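You operate a simulated robot arm through the tools that you are given. There is no shell and no other tool.

You run a simulated robot arm. Do the job below in one go: nothing can be reset, and whatever is moved stays where it is left.

TASK
Feed 2 measures from the blue hopper into the green pot and draw it out.
Fine: pot on the tray, tray in, gate open, then one push of the feed key a measure; gate shut after, then tray out. The other pots, this hopper's switch and lid and the brown hopper stay. Set down upright: what you pick out.

Only the result counts: the job must be done as asked and must still hold three seconds after the hand-in. Knocking over, shifting, dropping, spilling or breaking anything else fails it. A push-on lid holds only when it is set on centred and level and pressed home; a screw cap is set on level and turned clockwise until tight.

THE ROBOT
A 7-joint arm with a fingered hand, fixed in place. Base frame: the origin is on the floor under the middle of its stand, x ahead of it, y to its left, z up; the work surface is at about z = 750. Lengths are in mm, angles in rad, forces in N, time in s.
It reaches about 1089 mm from its shoulder. Its first joint turns from -2.601 to 2.601 rad. Payload 3.5 kg.
The TCP is the grasp point between the finger pads, 30 mm short of the fingertips. In the tool frame z runs along the fingers and y along their closing line. The gripper opens to 104 mm; its body begins 35 mm behind the TCP. The gripper is a hand of 4 fingers: y runs from the thumb to the fingers, the wrist lies at [-15, -110, -186] in the tool frame.
Orientation is that of the tool frame in the base frame, as a unit quaternion [x, y, z, w]. With the fingers straight down and the wrist toward the robot, the tool's x, y and z point along [0, 1, 0], [1, 0, 0] and [0, 0, -1] of the base frame.

THE INTERFACE
- The arm moves only by the tool servo_tool. Its argument "deltas" is a list of rows, each an object of numbers (a shift or turn left out is 0): "x", "y", "z": the shift along the tool's x, y, z in cm; "wx", "wy", "wz": the turn, a rotation vector about the tool's x, y, z in rad. In form: [{"x": .., "y": .., "z": .., "wx": .., "wy": .., "wz": ..}, ...]. A call has 1 to 20 rows; each row shifts and turns the commanded pose from where the row before left it, along the tool's axes as they then stand. Rows are played at 5 a second. More than 50 mm and 0.15 rad between two rows, and nothing of the call is played. A pose out of reach is approached as far as the arm can. The call stops where the force on the tool passes 90 N (or 10 N more than at its start, if that is more) or the arm is blocked; 0.2 s more then pass. In this call time passes only in rows, and 0.2 s behind the last. It gives the time, the measured TCP pose, the force on the tool (base axes), the opening and the grip force at its end, in the units of the frame above (readings bear some noise), with the torque about the TCP (base axes, N m) and any sound that the robot's microphone picked up, and new pictures: "pictures" is both (left out), scene, wrist or none.
- Cameras (640 x 400 px; columns grow to the right, rows downward): "scene" is fixed at [401.1, -648.7, 1508.4]; the picture's right is [0.95, -0.31, 0.00], its down [-0.19, -0.59, -0.78] and it looks along [0.24, 0.74, -0.62] (base axes); focal length 319 px, centre (320, 200). "wrist" rides on the gripper at [61, -92, -130] in the tool frame; the picture's right is [-0.81, 0.27, -0.52], its down [-0.53, -0.71, 0.46] and it looks along [-0.24, 0.64, 0.72] (tool axes); focal length 275 px, centre (320, 200). There is no depth. A picture from a camera that has moved, and an enlarged one, comes with that camera's place and axes in the base frame and with its lens. The place of the scene camera against the robot may be out by one fixed shift of up to 18 mm in any direction.
- raise_lower(by): slides the trunk up (or, below 0, down) by that many mm; the arm rides with it, the base frame stays. It gives what a move gives, with no picture.
- set_fingers(index, middle, ring, thumb_bend, thumb_turn): sets how far each is bent, from 0 (flat) to 1 (curled in); at 0.3 the hand is open as for a grip, at 0.7 the pads meet at the TCP. One left out holds its place. A second passes; each finger stops where it meets its share of the squeeze, and holds until it gets a number again. It is the only way to open and close the hand. It gives what a move gives, with no picture; readings hold the bend of each and the force on the fingers (four entries, about 0 where the hand has none), thumb and palm. thumb_turn goes from beside the hand (0) to across from the fingers (1), as for a grip.
- zoom(camera, box): a new picture of the part [left, top, right, bottom] of that camera's present view, enlarged. It takes no simulated time.
- hand_in(): hands the job in; it is judged then, once.

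Nothing tells you positions but the pictures and the camera data. Unless the task says otherwise, let go and move clear before handing in.

The tools are called after ">>>" as name(argument=value, ...) on one line, values as JSON. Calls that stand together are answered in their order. servo_tool: Moves the arm, as the interface text tells. Its arguments: {"type":"object","properties":{"deltas":{"type":"array","items":{"type":"object","properties":{"x":{"type":"number"},"y":{"type":"number"},"z":{"type":"number"},"wx":{"type":"number"},"wy":{"type":"number"},"wz":{"type":"number"}}}},"pictures":{"type":"string","enum":["both","scene","wrist","none"]}},"required":["deltas"]} The other tools are called the same way: raise_lower (by) moves the trunk up or down; set_fingers (index, middle, ring, thumb_bend, thumb_turn) moves the fingers one by one; zoom (camera, box) takes an enlarged picture of a part of a camera's view; hand_in () hands the job in.

At the start:

```text
t: 0.0
position: [555.8, 243.3, 1152.5]
ee_rot: [0.707, 0.707, 0.0, 0.0]
force: [-0.5, 0.2, -0.3]
ft_torque: [-0.02, -0.05, 0.03]
gripper_width: 103.6
grip_force: 0.1
shape: jaw
bend: [0.3, 0.3, 0.3, 0.3, 0.98]
finger forces: [0.0, 0.0, 0.1, 0.0, 0.0, 0.1]
trunk travel left (down, up): [-475.0, 235.0]
```

scene: 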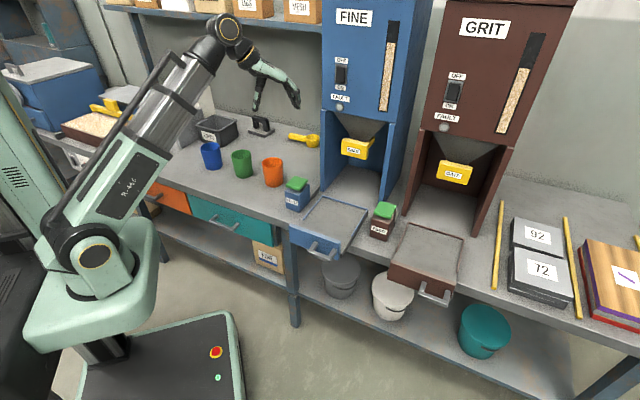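
wrist: 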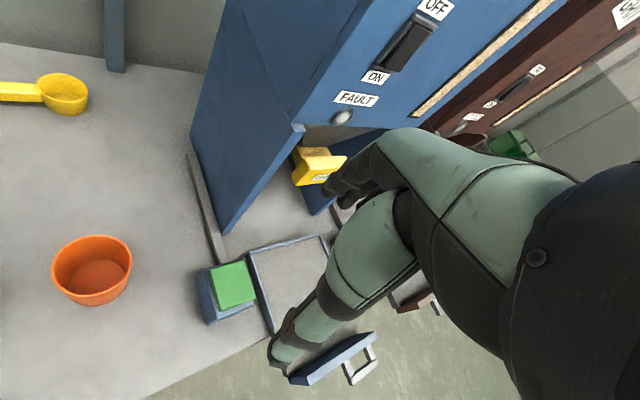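

I see a blue FINE hopper with a yellow gate, a drawn-out tray in front of it, a small blue box with a green key on it (probably the feed key), and blue, green and orange pots to the left. First I will zoom in to locate each of these.

>>> zoom(camera="scene", box=[180, 120, 340, 220])

>>> zoom(camera="scene", box=[260, 120, 420, 270])

>>> zoom(camera="scene", box=[300, 0, 440, 120])

>>> zoom(camera="wrist", box=[180, 120, 400, 400])

```text
4.00 times, centred on (260, 170) of scene
camera zoom: at [401.1, -648.7, 1508.4], right [0.95, -0.31, 0.0], down [-0.19, -0.59, -0.78], along [0.24, 0.74, -0.62], focal length 1275 px, centre (560, 320)
```

zoom: 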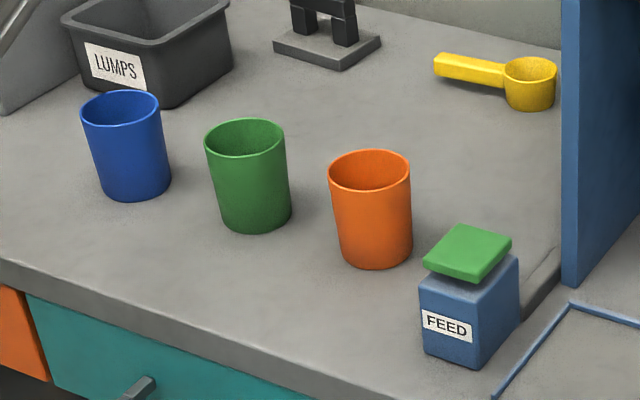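

```text
2.67 times, centred on (340, 195) of scene
camera zoom: at [401.1, -648.7, 1508.4], right [0.95, -0.31, 0.0], down [-0.19, -0.59, -0.78], along [0.24, 0.74, -0.62], focal length 850 px, centre (267, 213)
```

zoom: 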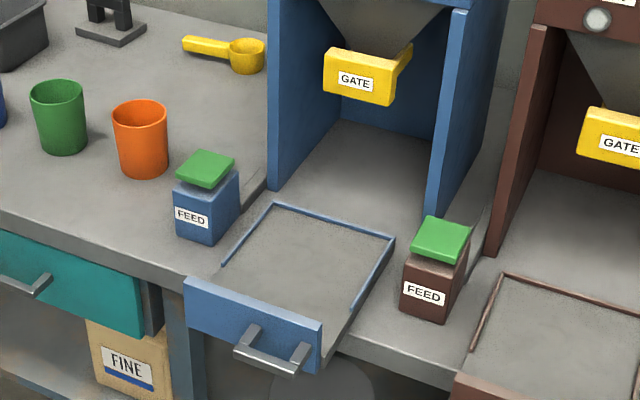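

```text
3.33 times, centred on (370, 60) of scene
camera zoom: at [401.1, -648.7, 1508.4], right [0.95, -0.31, 0.0], down [-0.19, -0.59, -0.78], along [0.24, 0.74, -0.62], focal length 1062 px, centre (153, 667)
```

zoom: 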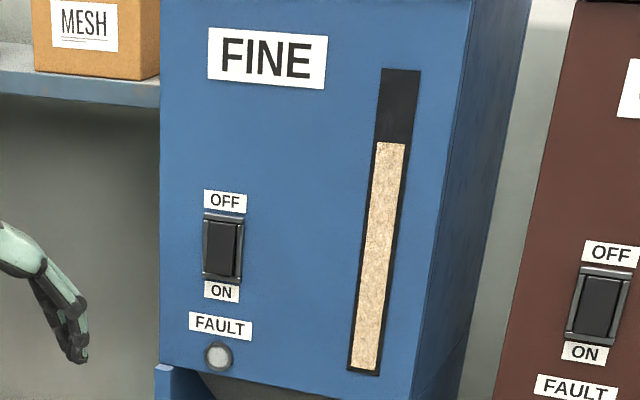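

```text
1.43 times, centred on (290, 260) of wrist
camera zoom: at [465.9, 303.1, 1283.6], right [0.27, -0.81, 0.52], down [-0.71, -0.53, -0.46], along [0.64, -0.24, -0.72], focal length 393 px, centre (363, 114)
```

zoom: 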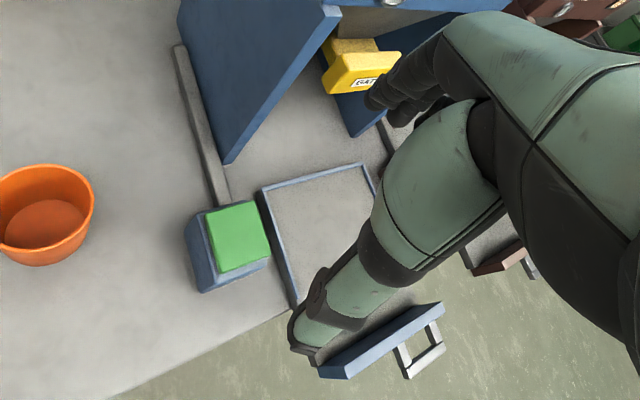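

The table runs diagonally in the base frame, with its front edge heading about (0.69, -0.73), so the direction into the hopper is about (0.73, 0.69). I'll turn the hand to face the table and look again.

>>> servo_tool(deltas=[{"wz": -0.15}, {"wz": -0.15}, {"wz": -0.15}, {"wz": -0.15}, {"wz": -0.15}], pictures="both")

```text
t: 1.2
position: [556.8, 241.8, 1151.7]
ee_rot: [0.398, 0.917, 0.0, 0.0]
force: [0.1, 0.2, -0.5]
ft_torque: [0.0, 0.03, 0.01]
gripper_width: 103.6
grip_force: 0.1
shape: jaw
bend: [0.3, 0.3, 0.3, 0.3, 0.98]
finger forces: [0.0, 0.0, 0.1, 0.1, 0.0, 0.0]
trunk travel left (down, up): [-475.0, 235.0]
camera wrist: at [449.0, 223.9, 1283.4], right [0.75, -0.4, 0.52], down [-0.16, -0.88, -0.46], along [0.64, 0.26, -0.72], focal length 275 px, centre (320, 200)
```

scene: 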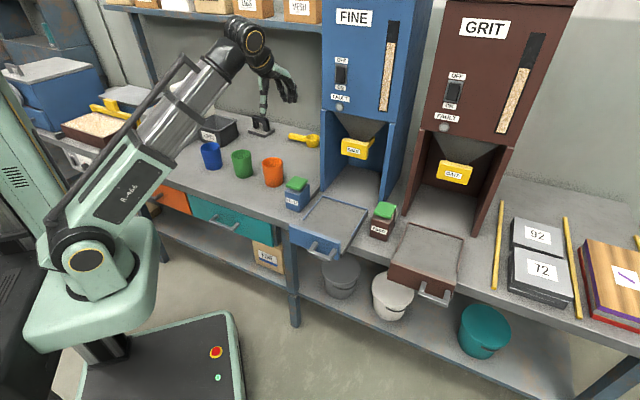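
wrist: 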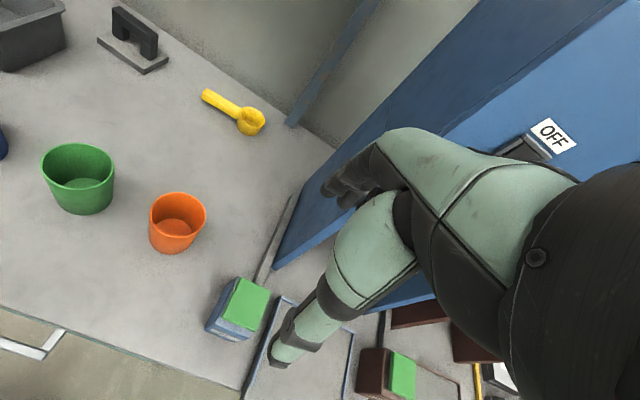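

The hand now faces the table squarely. I'll zoom the wrist view to fix pot positions and calibrate against the scene camera.

>>> zoom(camera="wrist", box=[0, 110, 240, 260])

>>> zoom(camera="wrist", box=[180, 250, 440, 400])

>>> zoom(camera="scene", box=[310, 100, 410, 180])

>>> zoom(camera="scene", box=[220, 0, 320, 120])

```text
2.67 times, centred on (120, 185) of wrist
camera zoom: at [449.0, 223.9, 1283.4], right [0.75, -0.4, 0.52], down [-0.16, -0.88, -0.46], along [0.64, 0.26, -0.72], focal length 734 px, centre (853, 240)
```

zoom: 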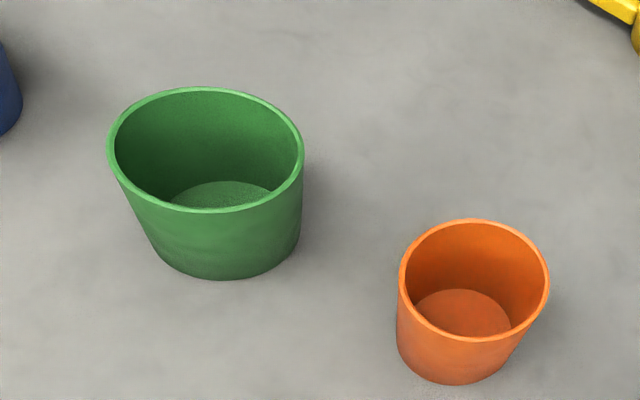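

```text
2.46 times, centred on (310, 325) of wrist
camera zoom: at [449.0, 223.9, 1283.4], right [0.75, -0.4, 0.52], down [-0.16, -0.88, -0.46], along [0.64, 0.26, -0.72], focal length 678 px, centre (345, -108)
```

zoom: 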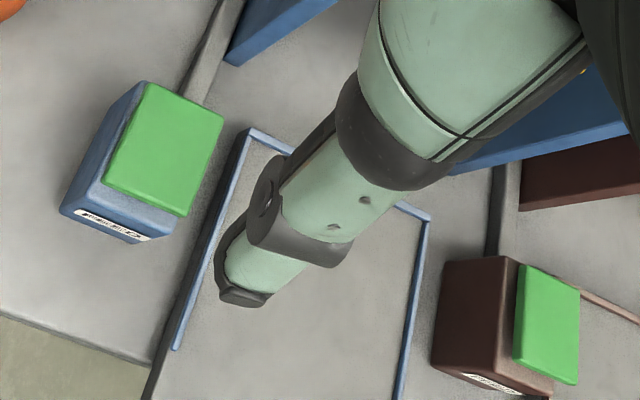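

```text
5.00 times, centred on (360, 140) of scene
camera zoom: at [401.1, -648.7, 1508.4], right [0.95, -0.31, 0.0], down [-0.19, -0.59, -0.78], along [0.24, 0.74, -0.62], focal length 1593 px, centre (120, 500)
```

zoom: 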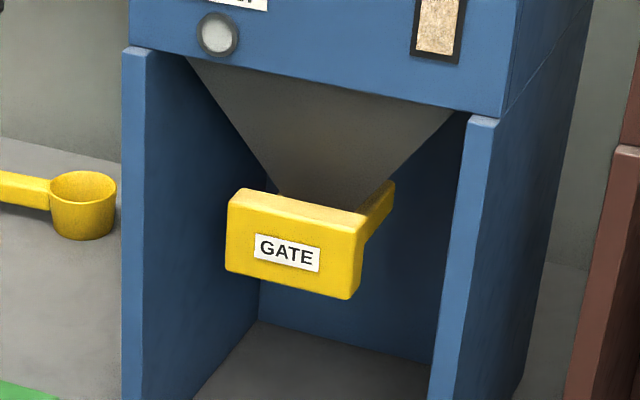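

```text
3.33 times, centred on (270, 60) of scene
camera zoom: at [401.1, -648.7, 1508.4], right [0.95, -0.31, 0.0], down [-0.19, -0.59, -0.78], along [0.24, 0.74, -0.62], focal length 1062 px, centre (487, 667)
```

zoom: 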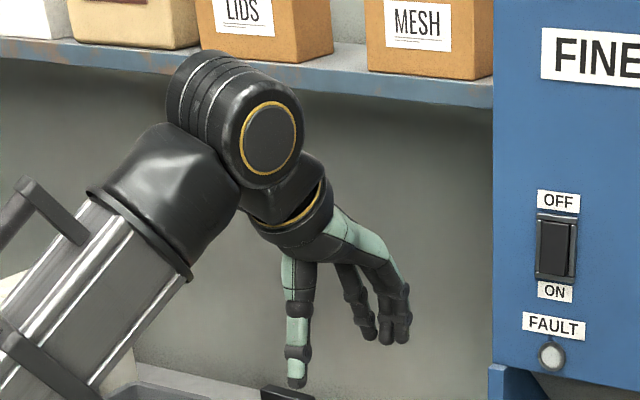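

The wrist camera puts the green pot at about (449, 510), with its rim near z≈840. It puts the tray centre at about (700, 100). I'll move above the green pot and look again.

>>> servo_tool(deltas=[{"x": 4.5, "y": 1.3}, {"x": 4.5, "y": 1.3}, {"x": 4.5, "y": 1.3}, {"x": 4.5, "y": 1.3}, {"x": 4.5, "y": 1.3}, {"x": 4.4, "y": 1.3}, {"z": 4.0}, {"z": 4.0}, {"z": 4.0}], pictures="both")

```text
t: 3.2
position: [434.0, 493.1, 1033.5]
ee_rot: [0.399, 0.917, 0.0, 0.0]
force: [-0.1, -0.6, -0.1]
ft_torque: [0.01, -0.02, 0.0]
gripper_width: 103.6
grip_force: 0.1
shape: jaw
bend: [0.3, 0.3, 0.3, 0.3, 0.98]
finger forces: [0.0, 0.0, 0.0, 0.0, 0.1, 0.1]
trunk travel left (down, up): [-475.0, 235.0]
camera wrist: at [326.4, 475.1, 1164.5], right [0.75, -0.41, 0.52], down [-0.16, -0.88, -0.46], along [0.64, 0.26, -0.72], focal length 275 px, centre (320, 200)
```

scene: 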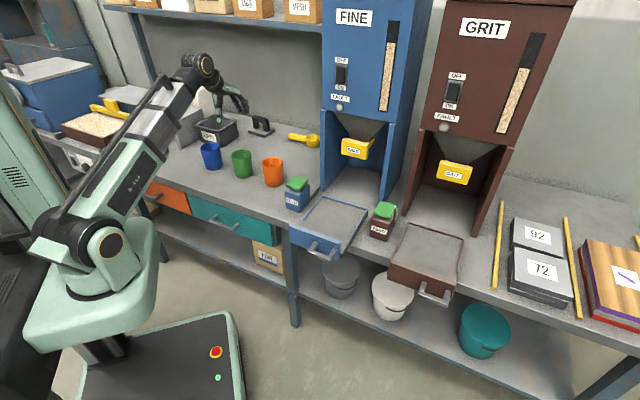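
wrist: 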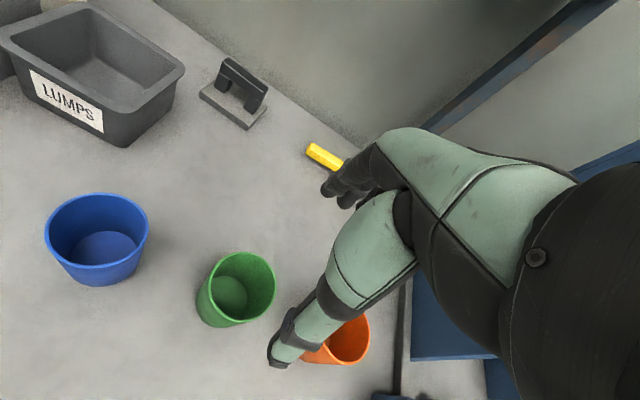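

The green pot is now clear in the wrist view. I'll zoom to refine its centre.

>>> zoom(camera="wrist", box=[180, 230, 340, 330])

>>> zoom(camera="scene", box=[180, 50, 300, 190])

```text
4.00 times, centred on (260, 280) of wrist
camera zoom: at [326.4, 475.1, 1164.5], right [0.75, -0.41, 0.52], down [-0.16, -0.88, -0.46], along [0.64, 0.26, -0.72], focal length 1101 px, centre (560, -120)
```

zoom: 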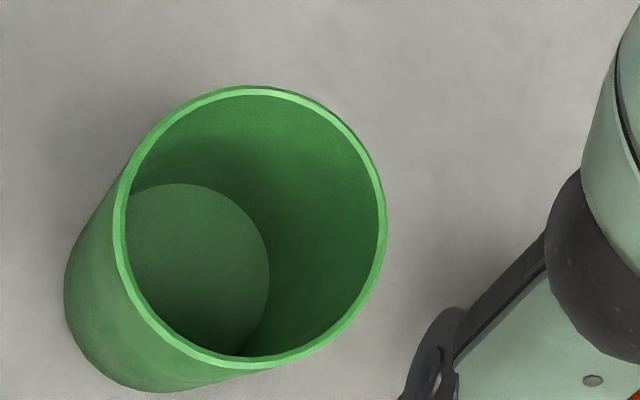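

```text
2.86 times, centred on (240, 120) of scene
camera zoom: at [401.1, -648.7, 1508.4], right [0.95, -0.31, 0.0], down [-0.19, -0.59, -0.78], along [0.24, 0.74, -0.62], focal length 910 px, centre (549, 429)
```

zoom: 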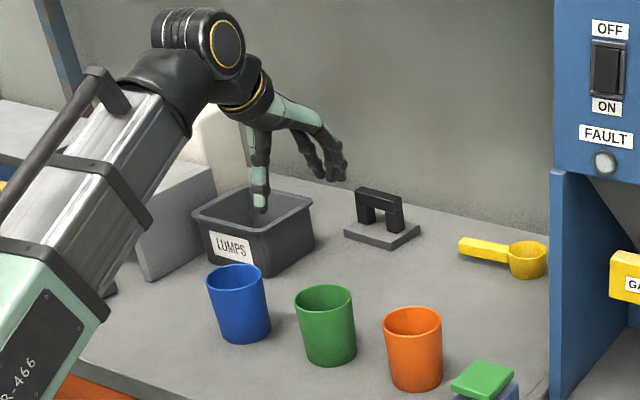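

The rim centre comes out at about (448, 509) with a diameter of about 80 mm, so it fits the 104 mm opening. I'll centre over it and go down partway to check.

>>> servo_tool(deltas=[{"x": 0.2, "y": 2.2}, {"z": 4.0}, {"z": 4.0}, {"z": 2.5}, {}], pictures="both")

```text
t: 4.4
position: [446.8, 507.5, 927.8]
ee_rot: [0.398, 0.917, 0.001, 0.0]
force: [-0.7, 0.0, 0.8]
ft_torque: [-0.02, -0.02, 0.0]
gripper_width: 103.5
grip_force: 0.0
shape: jaw
bend: [0.3, 0.3, 0.3, 0.3, 0.98]
finger forces: [0.0, 0.0, 0.0, 0.0, 0.0, 0.1]
trunk travel left (down, up): [-475.0, 235.0]
camera wrist: at [338.2, 490.4, 1058.8], right [0.75, -0.41, 0.52], down [-0.16, -0.88, -0.46], along [0.64, 0.26, -0.72], focal length 275 px, centre (320, 200)
```

scene: 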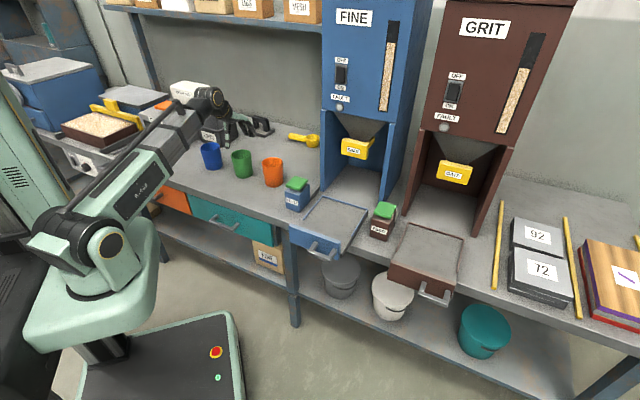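
wrist: 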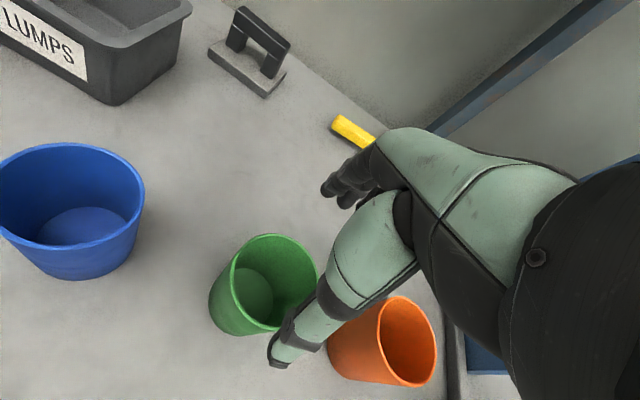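

The TCP is directly above the pot. I'll keep going down in small steps and watch for contact.

>>> servo_tool(deltas=[{"z": 3.0}, {"z": 2.5}, {}], pictures="wrist")

>>> zoom(camera="scene", box=[170, 70, 290, 190])

```text
t: 5.2
position: [446.1, 508.4, 873.3]
ee_rot: [0.4, 0.917, 0.0, 0.0]
force: [-0.8, 0.4, -0.1]
ft_torque: [0.0, 0.02, 0.01]
gripper_width: 103.9
grip_force: 0.0
shape: jaw
bend: [0.3, 0.3, 0.3, 0.3, 0.98]
finger forces: [0.1, 0.1, 0.0, 0.1, 0.0, 0.1]
trunk travel left (down, up): [-475.0, 235.0]
camera wrist: at [338.2, 490.0, 1004.5], right [0.75, -0.41, 0.52], down [-0.16, -0.88, -0.46], along [0.64, 0.26, -0.72], focal length 275 px, centre (320, 200)
```

wrist: 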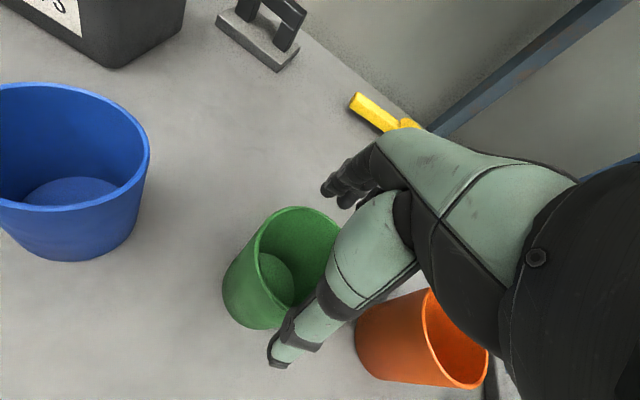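

```text
3.33 times, centred on (230, 130) of scene
camera zoom: at [401.1, -648.7, 1508.4], right [0.95, -0.31, 0.0], down [-0.19, -0.59, -0.78], along [0.24, 0.74, -0.62], focal length 1062 px, centre (620, 433)
```

zoom: 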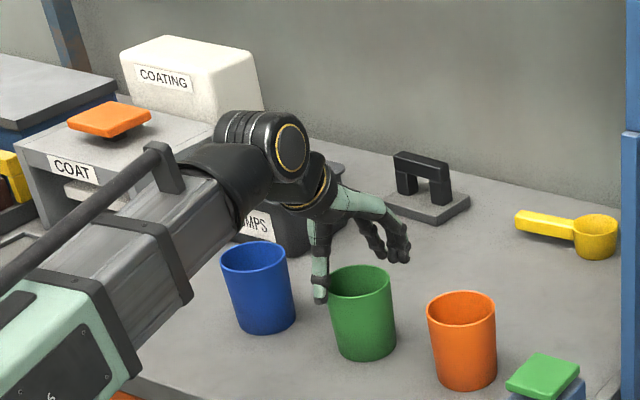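

The fingers straddle the pot with clearance on both sides. I'll go down to about z=816.

>>> servo_tool(deltas=[{"z": 2.0}, {"z": 2.0}, {"z": 1.7}, {}], pictures="both")

>>> zoom(camera="scene", box=[190, 100, 290, 190])

```text
t: 6.2
position: [445.9, 509.8, 818.7]
ee_rot: [0.399, 0.917, 0.001, 0.001]
force: [-0.3, 6.3, 22.7]
ft_torque: [-0.12, 0.16, -0.02]
gripper_width: 104.0
grip_force: 0.1
shape: jaw
bend: [0.28, 0.3, 0.3, 0.3, 0.97]
finger forces: [10.4, 0.1, 0.0, 0.0, 11.6, 0.0]
trunk travel left (down, up): [-475.0, 235.0]
camera wrist: at [337.0, 490.5, 949.3], right [0.75, -0.41, 0.52], down [-0.16, -0.87, -0.46], along [0.64, 0.26, -0.72], focal length 275 px, centre (320, 200)
```

scene: 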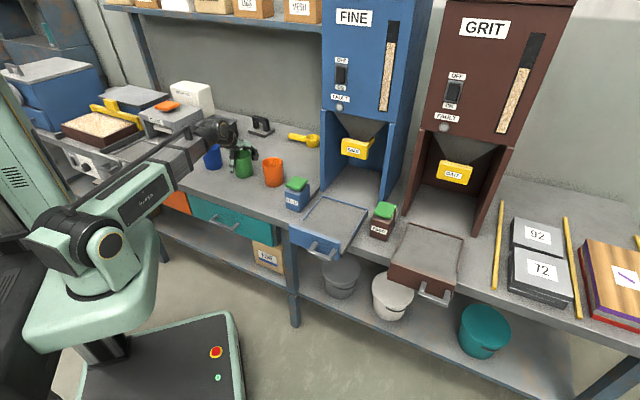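
wrist: 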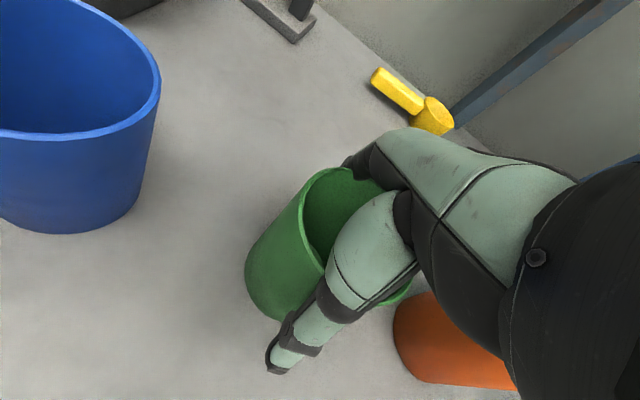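

```text
4.44 times, centred on (240, 145) of scene
camera zoom: at [401.1, -648.7, 1508.4], right [0.95, -0.31, 0.0], down [-0.19, -0.59, -0.78], along [0.24, 0.74, -0.62], focal length 1416 px, centre (676, 444)
```

zoom: 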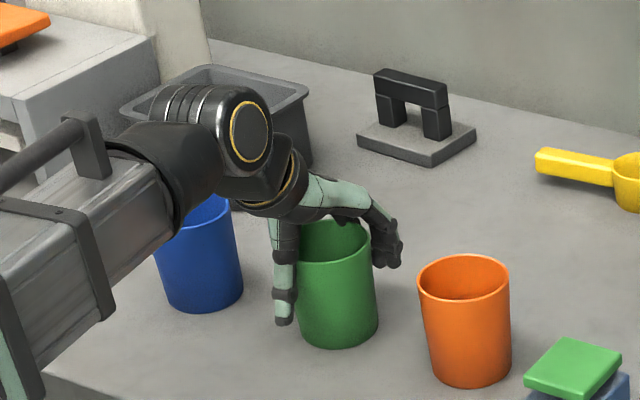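

The index finger and thumb are resting on the rim, with 22 N upward. I'll back off a few mm and then close the hand around the pot.

>>> servo_tool(deltas=[{"z": -0.4}, {"z": -0.4}, {}], pictures="wrist")

>>> zoom(camera="wrist", box=[220, 140, 460, 390])

```text
t: 7.0
position: [444.7, 509.2, 823.7]
ee_rot: [0.4, 0.917, -0.002, -0.001]
force: [-0.1, 0.3, -0.2]
ft_torque: [-0.01, 0.02, -0.01]
gripper_width: 104.0
grip_force: 0.1
shape: jaw
bend: [0.29, 0.3, 0.3, 0.29, 0.97]
finger forces: [2.6, 0.1, 0.0, 0.0, 2.6, 0.0]
trunk travel left (down, up): [-475.0, 235.0]
camera wrist: at [337.5, 490.9, 954.8], right [0.75, -0.41, 0.52], down [-0.16, -0.88, -0.45], along [0.64, 0.26, -0.73], focal length 275 px, centre (320, 200)
```

wrist: 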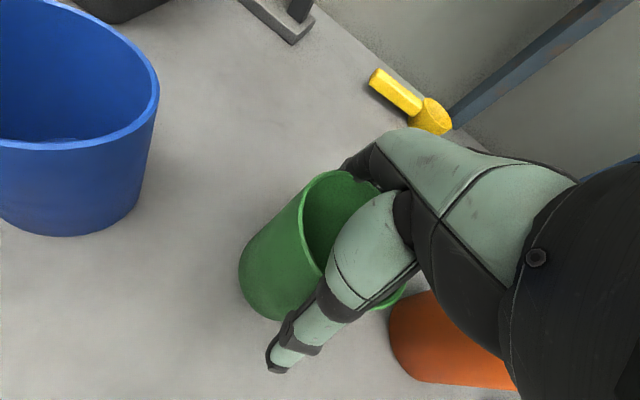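

```text
1.60 times, centred on (340, 265) of wrist
camera zoom: at [337.5, 490.9, 954.8], right [0.75, -0.41, 0.52], down [-0.16, -0.88, -0.45], along [0.64, 0.26, -0.73], focal length 440 px, centre (288, 96)
```

zoom: 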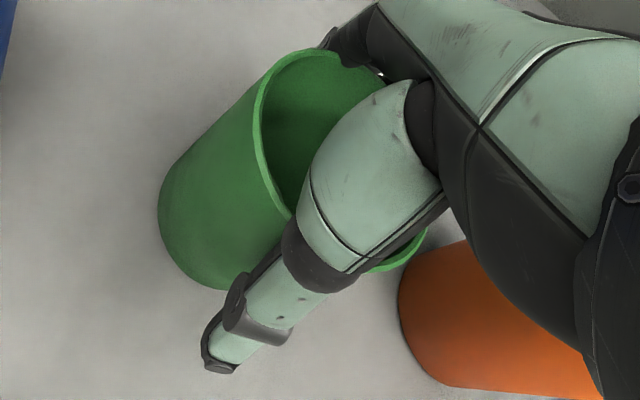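

>>> set_fingers(index=0.6, middle=0.6, ring=0.6, thumb_bend=0.6)

>>> zoom(camera="scene", box=[190, 100, 290, 190])

>>> zoom(camera="wrist", box=[220, 140, 460, 390])

```text
t: 8.0
position: [446.5, 508.3, 825.9]
ee_rot: [0.4, 0.916, 0.0, 0.0]
force: [1.0, 1.1, 4.8]
ft_torque: [0.02, -0.21, 0.06]
gripper_width: 76.2
grip_force: 31.9
shape: fingers
bend: [0.33, 0.5, 0.53, 0.54, 0.96]
finger forces: [18.5, 7.8, 5.9, 0.0, 31.8, 0.0]
trunk travel left (down, up): [-475.0, 235.0]
```

```text
4.44 times, centred on (240, 145) of scene
camera zoom: at [401.1, -648.7, 1508.4], right [0.95, -0.31, 0.0], down [-0.19, -0.59, -0.78], along [0.24, 0.74, -0.62], focal length 1416 px, centre (676, 444)
```

zoom: 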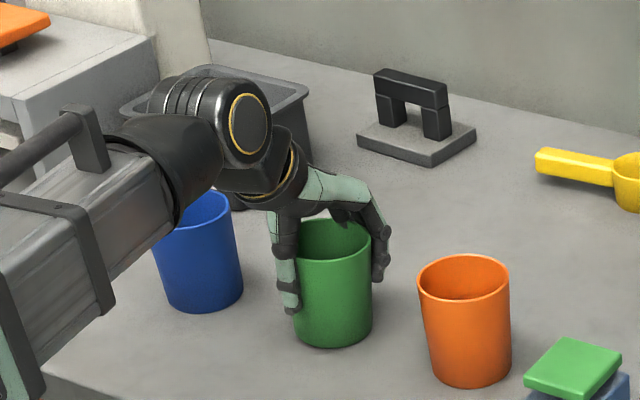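

```text
1.60 times, centred on (340, 265) of wrist
camera zoom: at [337.5, 491.0, 955.5], right [0.75, -0.41, 0.52], down [-0.16, -0.88, -0.46], along [0.64, 0.26, -0.72], focal length 440 px, centre (288, 96)
```

zoom: 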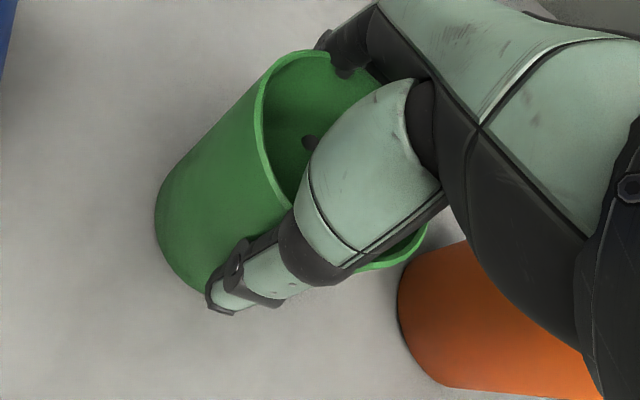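

>>> zoom(camera="scene", box=[225, 135, 265, 165])

>>> zoom(camera="wrist", box=[310, 150, 400, 260])

```text
13.33 times, centred on (245, 150) of scene
camera zoom: at [401.1, -648.7, 1508.4], right [0.95, -0.31, 0.0], down [-0.19, -0.59, -0.78], along [0.24, 0.74, -0.62], focal length 4249 px, centre (1320, 867)
```

zoom: 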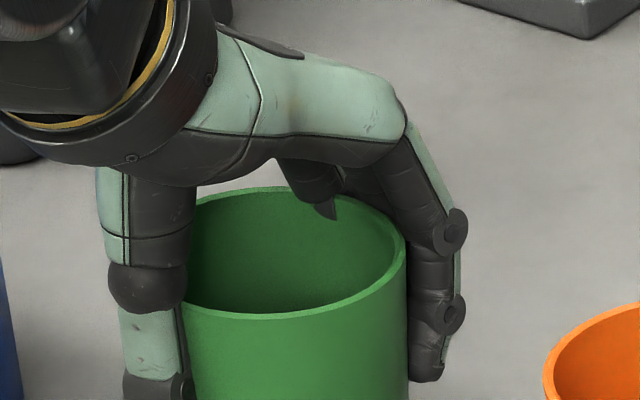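

```text
3.64 times, centred on (355, 205) of wrist
camera zoom: at [337.5, 491.0, 955.5], right [0.75, -0.41, 0.52], down [-0.16, -0.88, -0.46], along [0.64, 0.26, -0.72], focal length 1001 px, centre (193, 182)
```

zoom: 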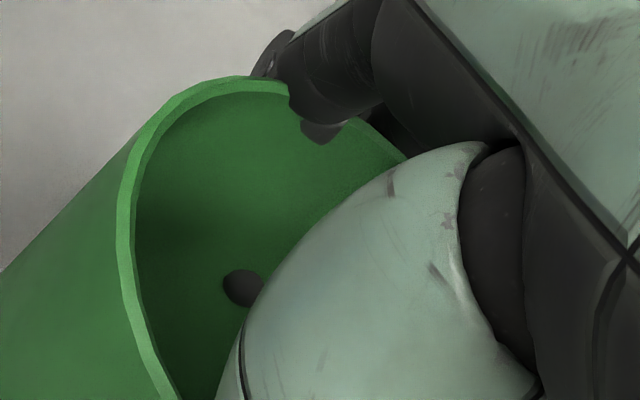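

The index, middle and ring fingers close against the thumb with about 32 N, and the forces balance. I'll lift gently and check that the pot comes up level.

>>> servo_tool(deltas=[{"z": -0.7}, {"z": -0.7}, {"z": -1.0}, {"z": -1.0}, {}], pictures="both")

>>> zoom(camera="scene", box=[190, 100, 290, 190])

```text
t: 9.2
position: [445.6, 508.5, 858.8]
ee_rot: [0.399, 0.917, 0.0, -0.001]
force: [0.6, -0.6, -1.3]
ft_torque: [0.0, 0.02, 0.03]
gripper_width: 76.1
grip_force: 29.7
shape: fingers
bend: [0.33, 0.5, 0.53, 0.53, 0.96]
finger forces: [16.4, 7.4, 5.4, 0.0, 30.9, 0.0]
trunk travel left (down, up): [-475.0, 235.0]
camera wrist: at [336.9, 490.6, 988.8], right [0.75, -0.41, 0.52], down [-0.16, -0.88, -0.46], along [0.64, 0.26, -0.72], focal length 275 px, centre (320, 200)
```

scene: 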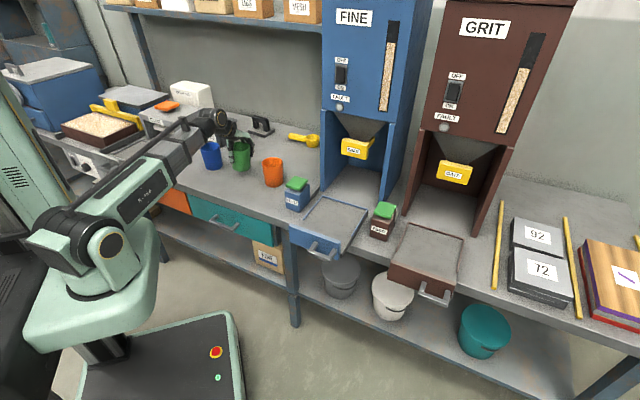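
wrist: 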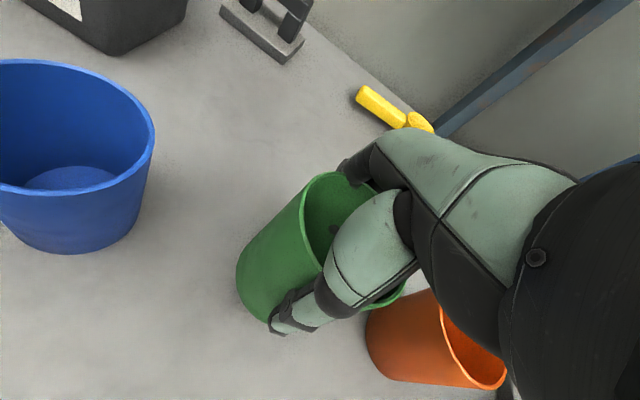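

```text
4.44 times, centred on (240, 145) of scene
camera zoom: at [401.1, -648.7, 1508.4], right [0.95, -0.31, 0.0], down [-0.19, -0.59, -0.78], along [0.24, 0.74, -0.62], focal length 1416 px, centre (676, 444)
```

zoom: 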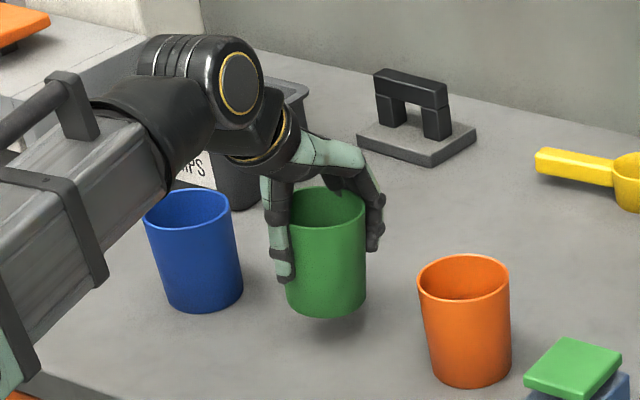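

The pot is up and level, with its bottom about 76 mm below the TCP. I'll lift higher to clear the orange pot and feed box, then carry it over the tray.

>>> servo_tool(deltas=[{"z": -2.5}, {"z": -3.5}, {"z": -3.5}, {"z": -3.5}, {"x": -2.0, "y": -0.4}, {"x": -3.5, "y": -0.7}, {"x": -4.0, "y": -0.8}, {"x": -4.0, "y": -0.8}, {"x": -4.0, "y": -0.8}, {"x": -4.0, "y": -0.8}, {"x": -4.0, "y": -0.8}, {"x": -4.0, "y": -0.8}, {"x": -4.0, "y": -0.8}, {"x": -4.0, "y": -0.8}, {"x": -4.0, "y": -0.8}, {"x": -3.5, "y": -0.6}, {"x": -2.0, "y": -0.3}, {}], pictures="both")

```text
t: 13.0
position: [696.8, 102.4, 988.0]
ee_rot: [0.398, 0.917, 0.0, 0.001]
force: [1.1, -0.4, -1.3]
ft_torque: [-0.03, 0.02, -0.01]
gripper_width: 75.7
grip_force: 29.1
shape: fingers
bend: [0.33, 0.5, 0.54, 0.53, 0.96]
finger forces: [15.8, 7.4, 5.5, 0.0, 29.3, 0.0]
trunk travel left (down, up): [-475.0, 235.0]
camera wrist: at [588.3, 83.6, 1118.9], right [0.75, -0.41, 0.52], down [-0.16, -0.88, -0.46], along [0.64, 0.26, -0.72], focal length 275 px, centre (320, 200)
```

scene: 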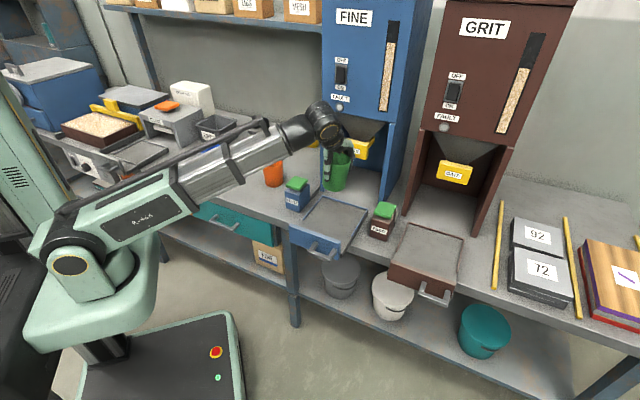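
wrist: 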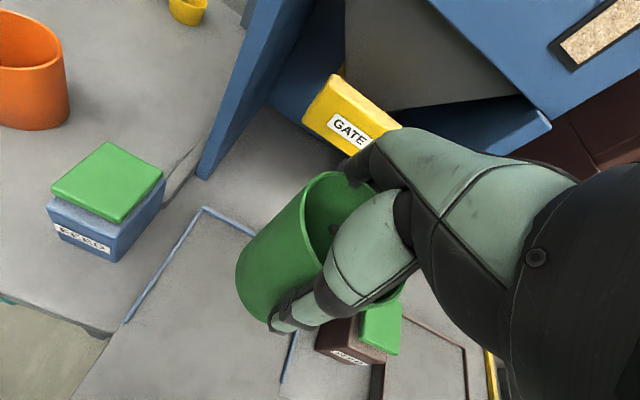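

The wrist view agrees that the table axes are about 45° and that the tray spans e≈334–513 with its back at n≈662. The pot is centred over the tray at about (697, 102), so I'll lower it in stages.

>>> servo_tool(deltas=[{"z": 3.0}, {"z": 3.5}, {"z": 3.0}, {"z": 2.0}, {}], pictures="both")

>>> zoom(camera="scene", box=[270, 130, 410, 270])

```text
t: 14.2
position: [698.0, 101.6, 870.8]
ee_rot: [0.399, 0.917, -0.001, 0.0]
force: [0.1, 0.4, -0.5]
ft_torque: [0.0, 0.0, -0.01]
gripper_width: 75.4
grip_force: 28.1
shape: fingers
bend: [0.33, 0.5, 0.54, 0.53, 0.96]
finger forces: [15.3, 7.4, 5.4, 0.0, 29.2, 0.0]
trunk travel left (down, up): [-475.0, 235.0]
camera wrist: at [589.9, 83.2, 1002.5], right [0.75, -0.41, 0.52], down [-0.16, -0.88, -0.46], along [0.64, 0.26, -0.72], focal length 275 px, centre (320, 200)
```

scene: 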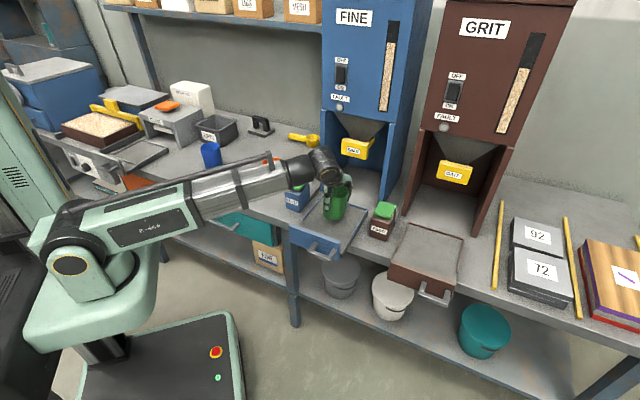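
wrist: 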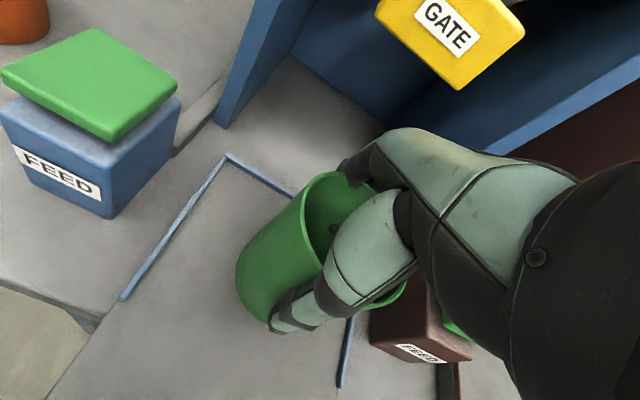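

```text
2.86 times, centred on (340, 200) of scene
camera zoom: at [401.1, -648.7, 1508.4], right [0.95, -0.31, 0.0], down [-0.19, -0.59, -0.78], along [0.24, 0.74, -0.62], focal length 910 px, centre (263, 200)
```

zoom: 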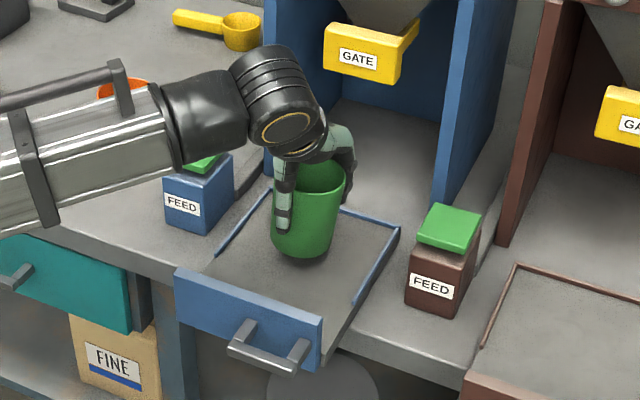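

>>> servo_tool(deltas=[{"z": 1.0}, {"z": 0.8}, {"z": 0.4}, {}], pictures="none")

```text
t: 15.2
position: [698.5, 100.4, 850.2]
ee_rot: [0.4, 0.917, 0.0, 0.0]
force: [0.6, -0.2, 3.1]
ft_torque: [0.02, -0.07, 0.02]
gripper_width: 75.7
grip_force: 29.2
shape: fingers
bend: [0.33, 0.5, 0.54, 0.53, 0.96]
finger forces: [16.0, 7.5, 5.6, 0.1, 29.7, 0.0]
trunk travel left (down, up): [-475.0, 235.0]
```

>>> servo_tool(deltas=[{"z": 0.15}, {}], pictures="wrist")

>>> zoom(camera="scene", box=[290, 160, 390, 240])

```text
t: 15.8
position: [696.9, 101.1, 849.8]
ee_rot: [0.399, 0.917, 0.001, 0.0]
force: [-0.4, 0.9, 9.5]
ft_torque: [0.03, -0.28, -0.01]
gripper_width: 75.5
grip_force: 30.8
shape: fingers
bend: [0.33, 0.5, 0.53, 0.53, 0.96]
finger forces: [17.3, 7.9, 5.9, 0.1, 30.9, 0.0]
trunk travel left (down, up): [-475.0, 235.0]
camera wrist: at [589.4, 83.3, 980.7], right [0.75, -0.41, 0.52], down [-0.16, -0.88, -0.46], along [0.64, 0.26, -0.72], focal length 275 px, centre (320, 200)
```

wrist: 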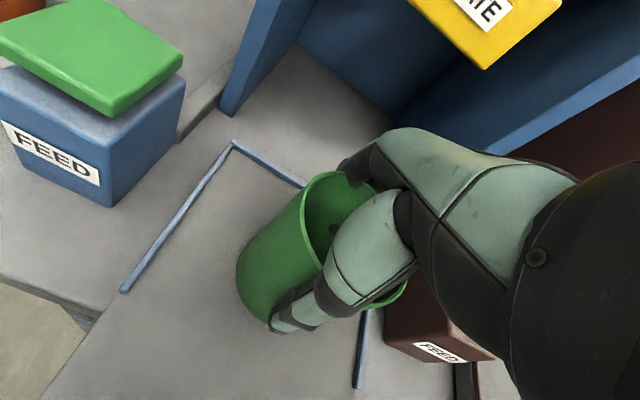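

```text
5.00 times, centred on (340, 200) of scene
camera zoom: at [401.1, -648.7, 1508.4], right [0.95, -0.31, 0.0], down [-0.19, -0.59, -0.78], along [0.24, 0.74, -0.62], focal length 1593 px, centre (220, 200)
```

zoom: 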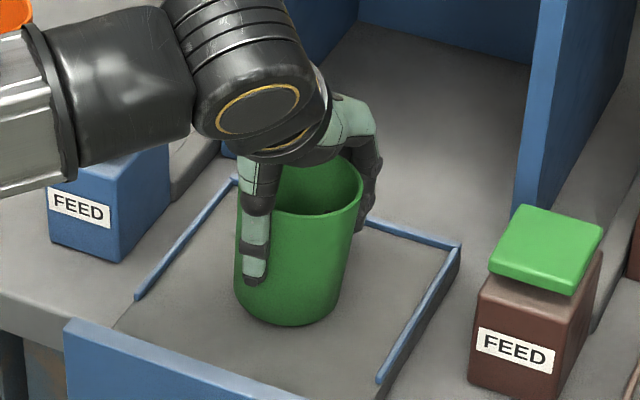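

The pot is standing on the tray floor, with a 9.5 N contact. I'll release by opening slightly wider than a normal grip so nothing drags the rim.

>>> set_fingers(index=0.15, middle=0.2, ring=0.2, thumb_bend=0.2)

>>> zoom(camera="scene", box=[290, 160, 390, 240])

>>> zoom(camera="wrist", box=[220, 140, 460, 390])

```text
t: 16.8
position: [699.1, 101.2, 849.4]
ee_rot: [0.4, 0.916, 0.0, -0.001]
force: [0.2, -0.5, -0.1]
ft_torque: [0.01, 0.02, -0.01]
gripper_width: 132.0
grip_force: 0.1
shape: fingers
bend: [0.15, 0.2, 0.2, 0.2, 0.97]
finger forces: [0.0, 0.0, 0.0, 0.1, 0.0, 0.0]
trunk travel left (down, up): [-475.0, 235.0]
```

```text
5.00 times, centred on (340, 200) of scene
camera zoom: at [401.1, -648.7, 1508.4], right [0.95, -0.31, 0.0], down [-0.19, -0.59, -0.78], along [0.24, 0.74, -0.62], focal length 1593 px, centre (220, 200)
```

zoom: 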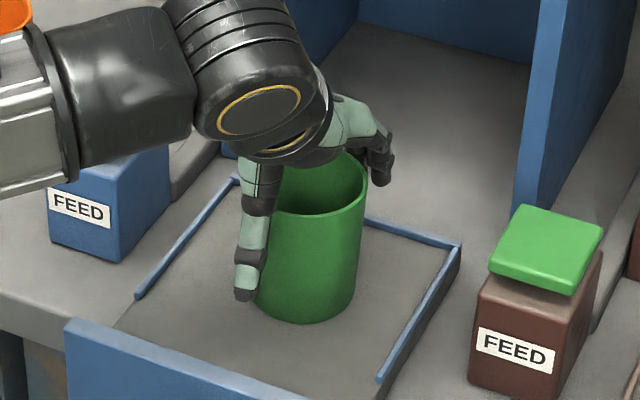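

```text
1.60 times, centred on (340, 265) of wrist
camera zoom: at [590.0, 83.2, 980.0], right [0.75, -0.41, 0.52], down [-0.16, -0.88, -0.46], along [0.64, 0.26, -0.72], focal length 440 px, centre (288, 96)
```

zoom: 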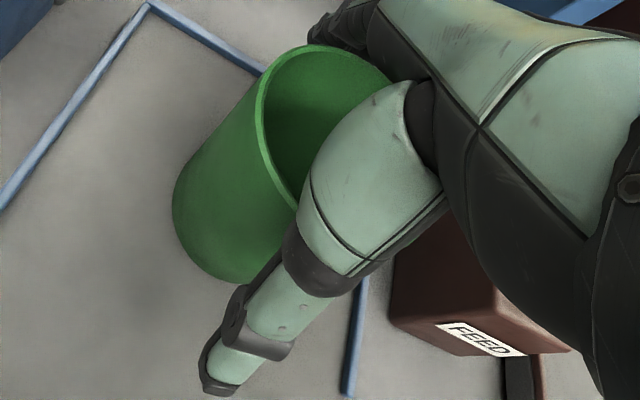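

The pot is free and upright. I'll raise the hand straight up and look.

>>> servo_tool(deltas=[{"z": -1.5}, {"z": -2.5}, {"z": -3.5}, {"z": -3.5}, {"z": -3.5}, {}], pictures="both")

>>> zoom(camera="scene", box=[270, 130, 410, 270])

>>> zoom(camera="wrist", box=[220, 0, 480, 160])

```text
t: 18.2
position: [699.0, 100.5, 992.6]
ee_rot: [0.4, 0.917, 0.0, 0.0]
force: [0.3, 0.1, -0.3]
ft_torque: [0.03, -0.01, -0.02]
gripper_width: 132.2
grip_force: 0.1
shape: fingers
bend: [0.15, 0.2, 0.2, 0.2, 0.97]
finger forces: [0.0, 0.0, 0.0, 0.0, 0.0, 0.0]
trunk travel left (down, up): [-475.0, 235.0]
camera wrist: at [590.0, 82.5, 1123.4], right [0.75, -0.41, 0.52], down [-0.16, -0.88, -0.46], along [0.64, 0.26, -0.72], focal length 275 px, centre (320, 200)
```

scene: 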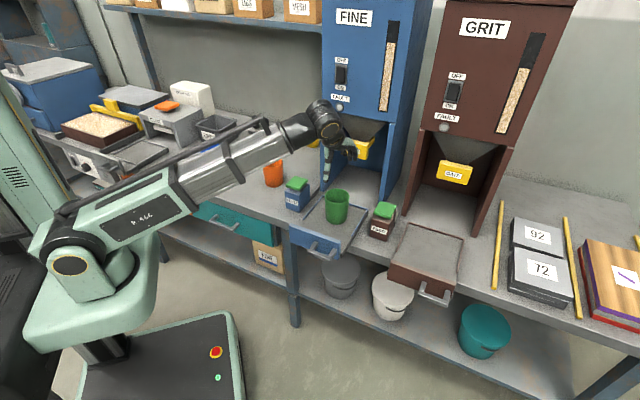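
wrist: 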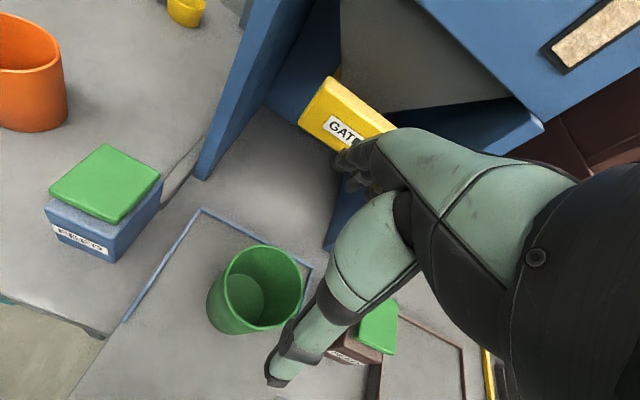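

```text
2.86 times, centred on (340, 200) of scene
camera zoom: at [401.1, -648.7, 1508.4], right [0.95, -0.31, 0.0], down [-0.19, -0.59, -0.78], along [0.24, 0.74, -0.62], focal length 910 px, centre (263, 200)
```

zoom: 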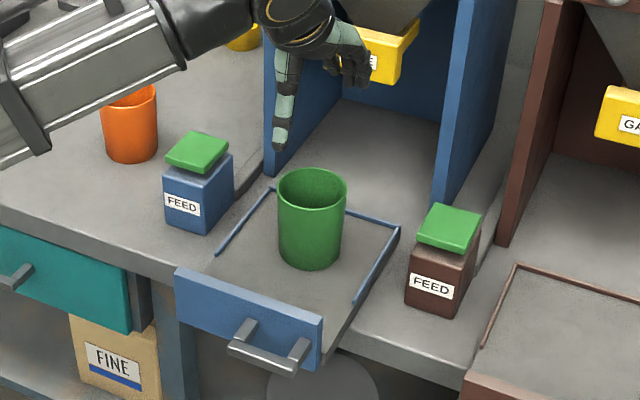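

```text
2.46 times, centred on (350, 80) of wrist
camera zoom: at [590.0, 82.5, 1123.4], right [0.75, -0.41, 0.52], down [-0.16, -0.88, -0.46], along [0.64, 0.26, -0.72], focal length 678 px, centre (246, 495)
```

zoom: 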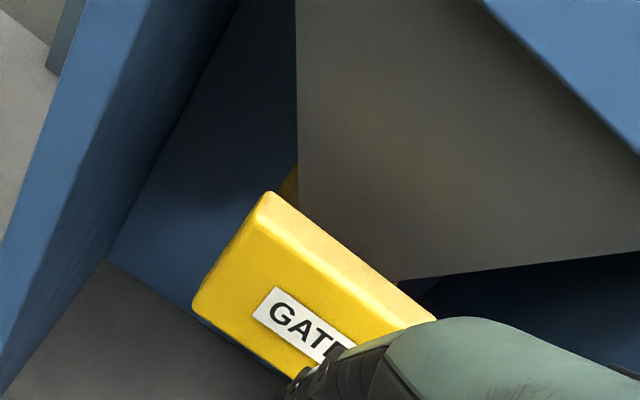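

The pot stands at about (706, 102), which is near the tray centre. Next I'll back the hand off toward the robot to see the tray's front panel and handle.

>>> servo_tool(deltas=[{"y": -3.5}, {"y": -4.0}, {"y": -4.0}, {"y": -4.0}, {"y": -3.5}, {}], pictures="both")

>>> zoom(camera="wrist", box=[150, 150, 410, 400])

```text
t: 19.6
position: [559.6, -27.8, 994.5]
ee_rot: [0.398, 0.917, 0.0, 0.0]
force: [-0.4, 0.6, 0.3]
ft_torque: [0.03, -0.01, -0.01]
gripper_width: 132.1
grip_force: 0.1
shape: fingers
bend: [0.15, 0.2, 0.2, 0.2, 0.97]
finger forces: [0.0, 0.0, 0.0, 0.1, 0.0, 0.0]
trunk travel left (down, up): [-475.0, 235.0]
camera wrist: at [451.3, -47.4, 1125.7], right [0.75, -0.41, 0.52], down [-0.16, -0.88, -0.46], along [0.64, 0.26, -0.72], focal length 275 px, centre (320, 200)
```

scene: 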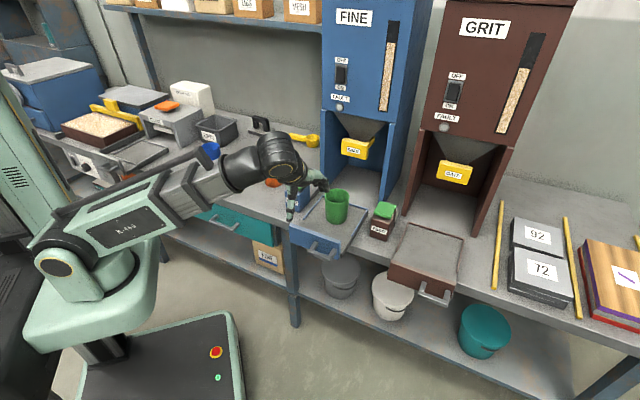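
wrist: 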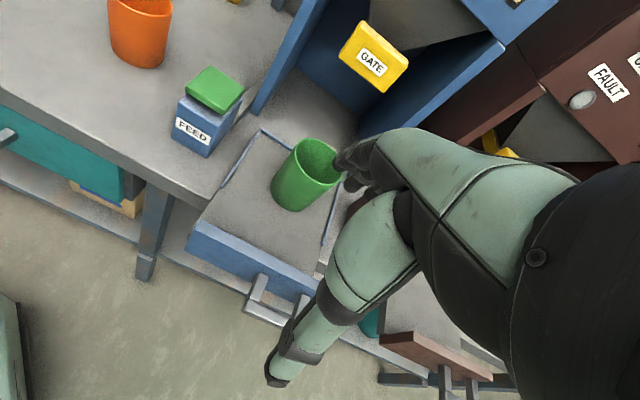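

```text
1.60 times, centred on (280, 275) of wrist
camera zoom: at [451.3, -47.4, 1125.7], right [0.75, -0.41, 0.52], down [-0.16, -0.88, -0.46], along [0.64, 0.26, -0.72], focal length 440 px, centre (384, 80)
```

zoom: 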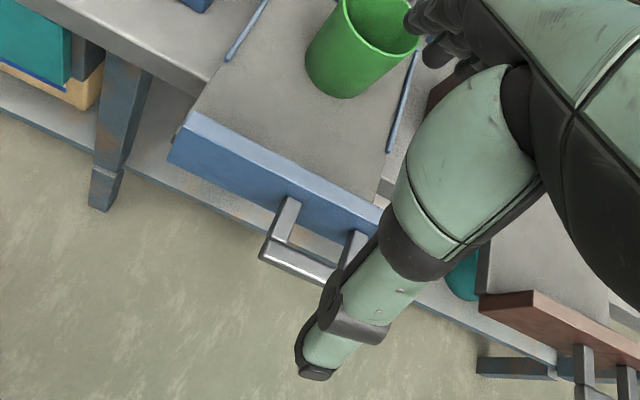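

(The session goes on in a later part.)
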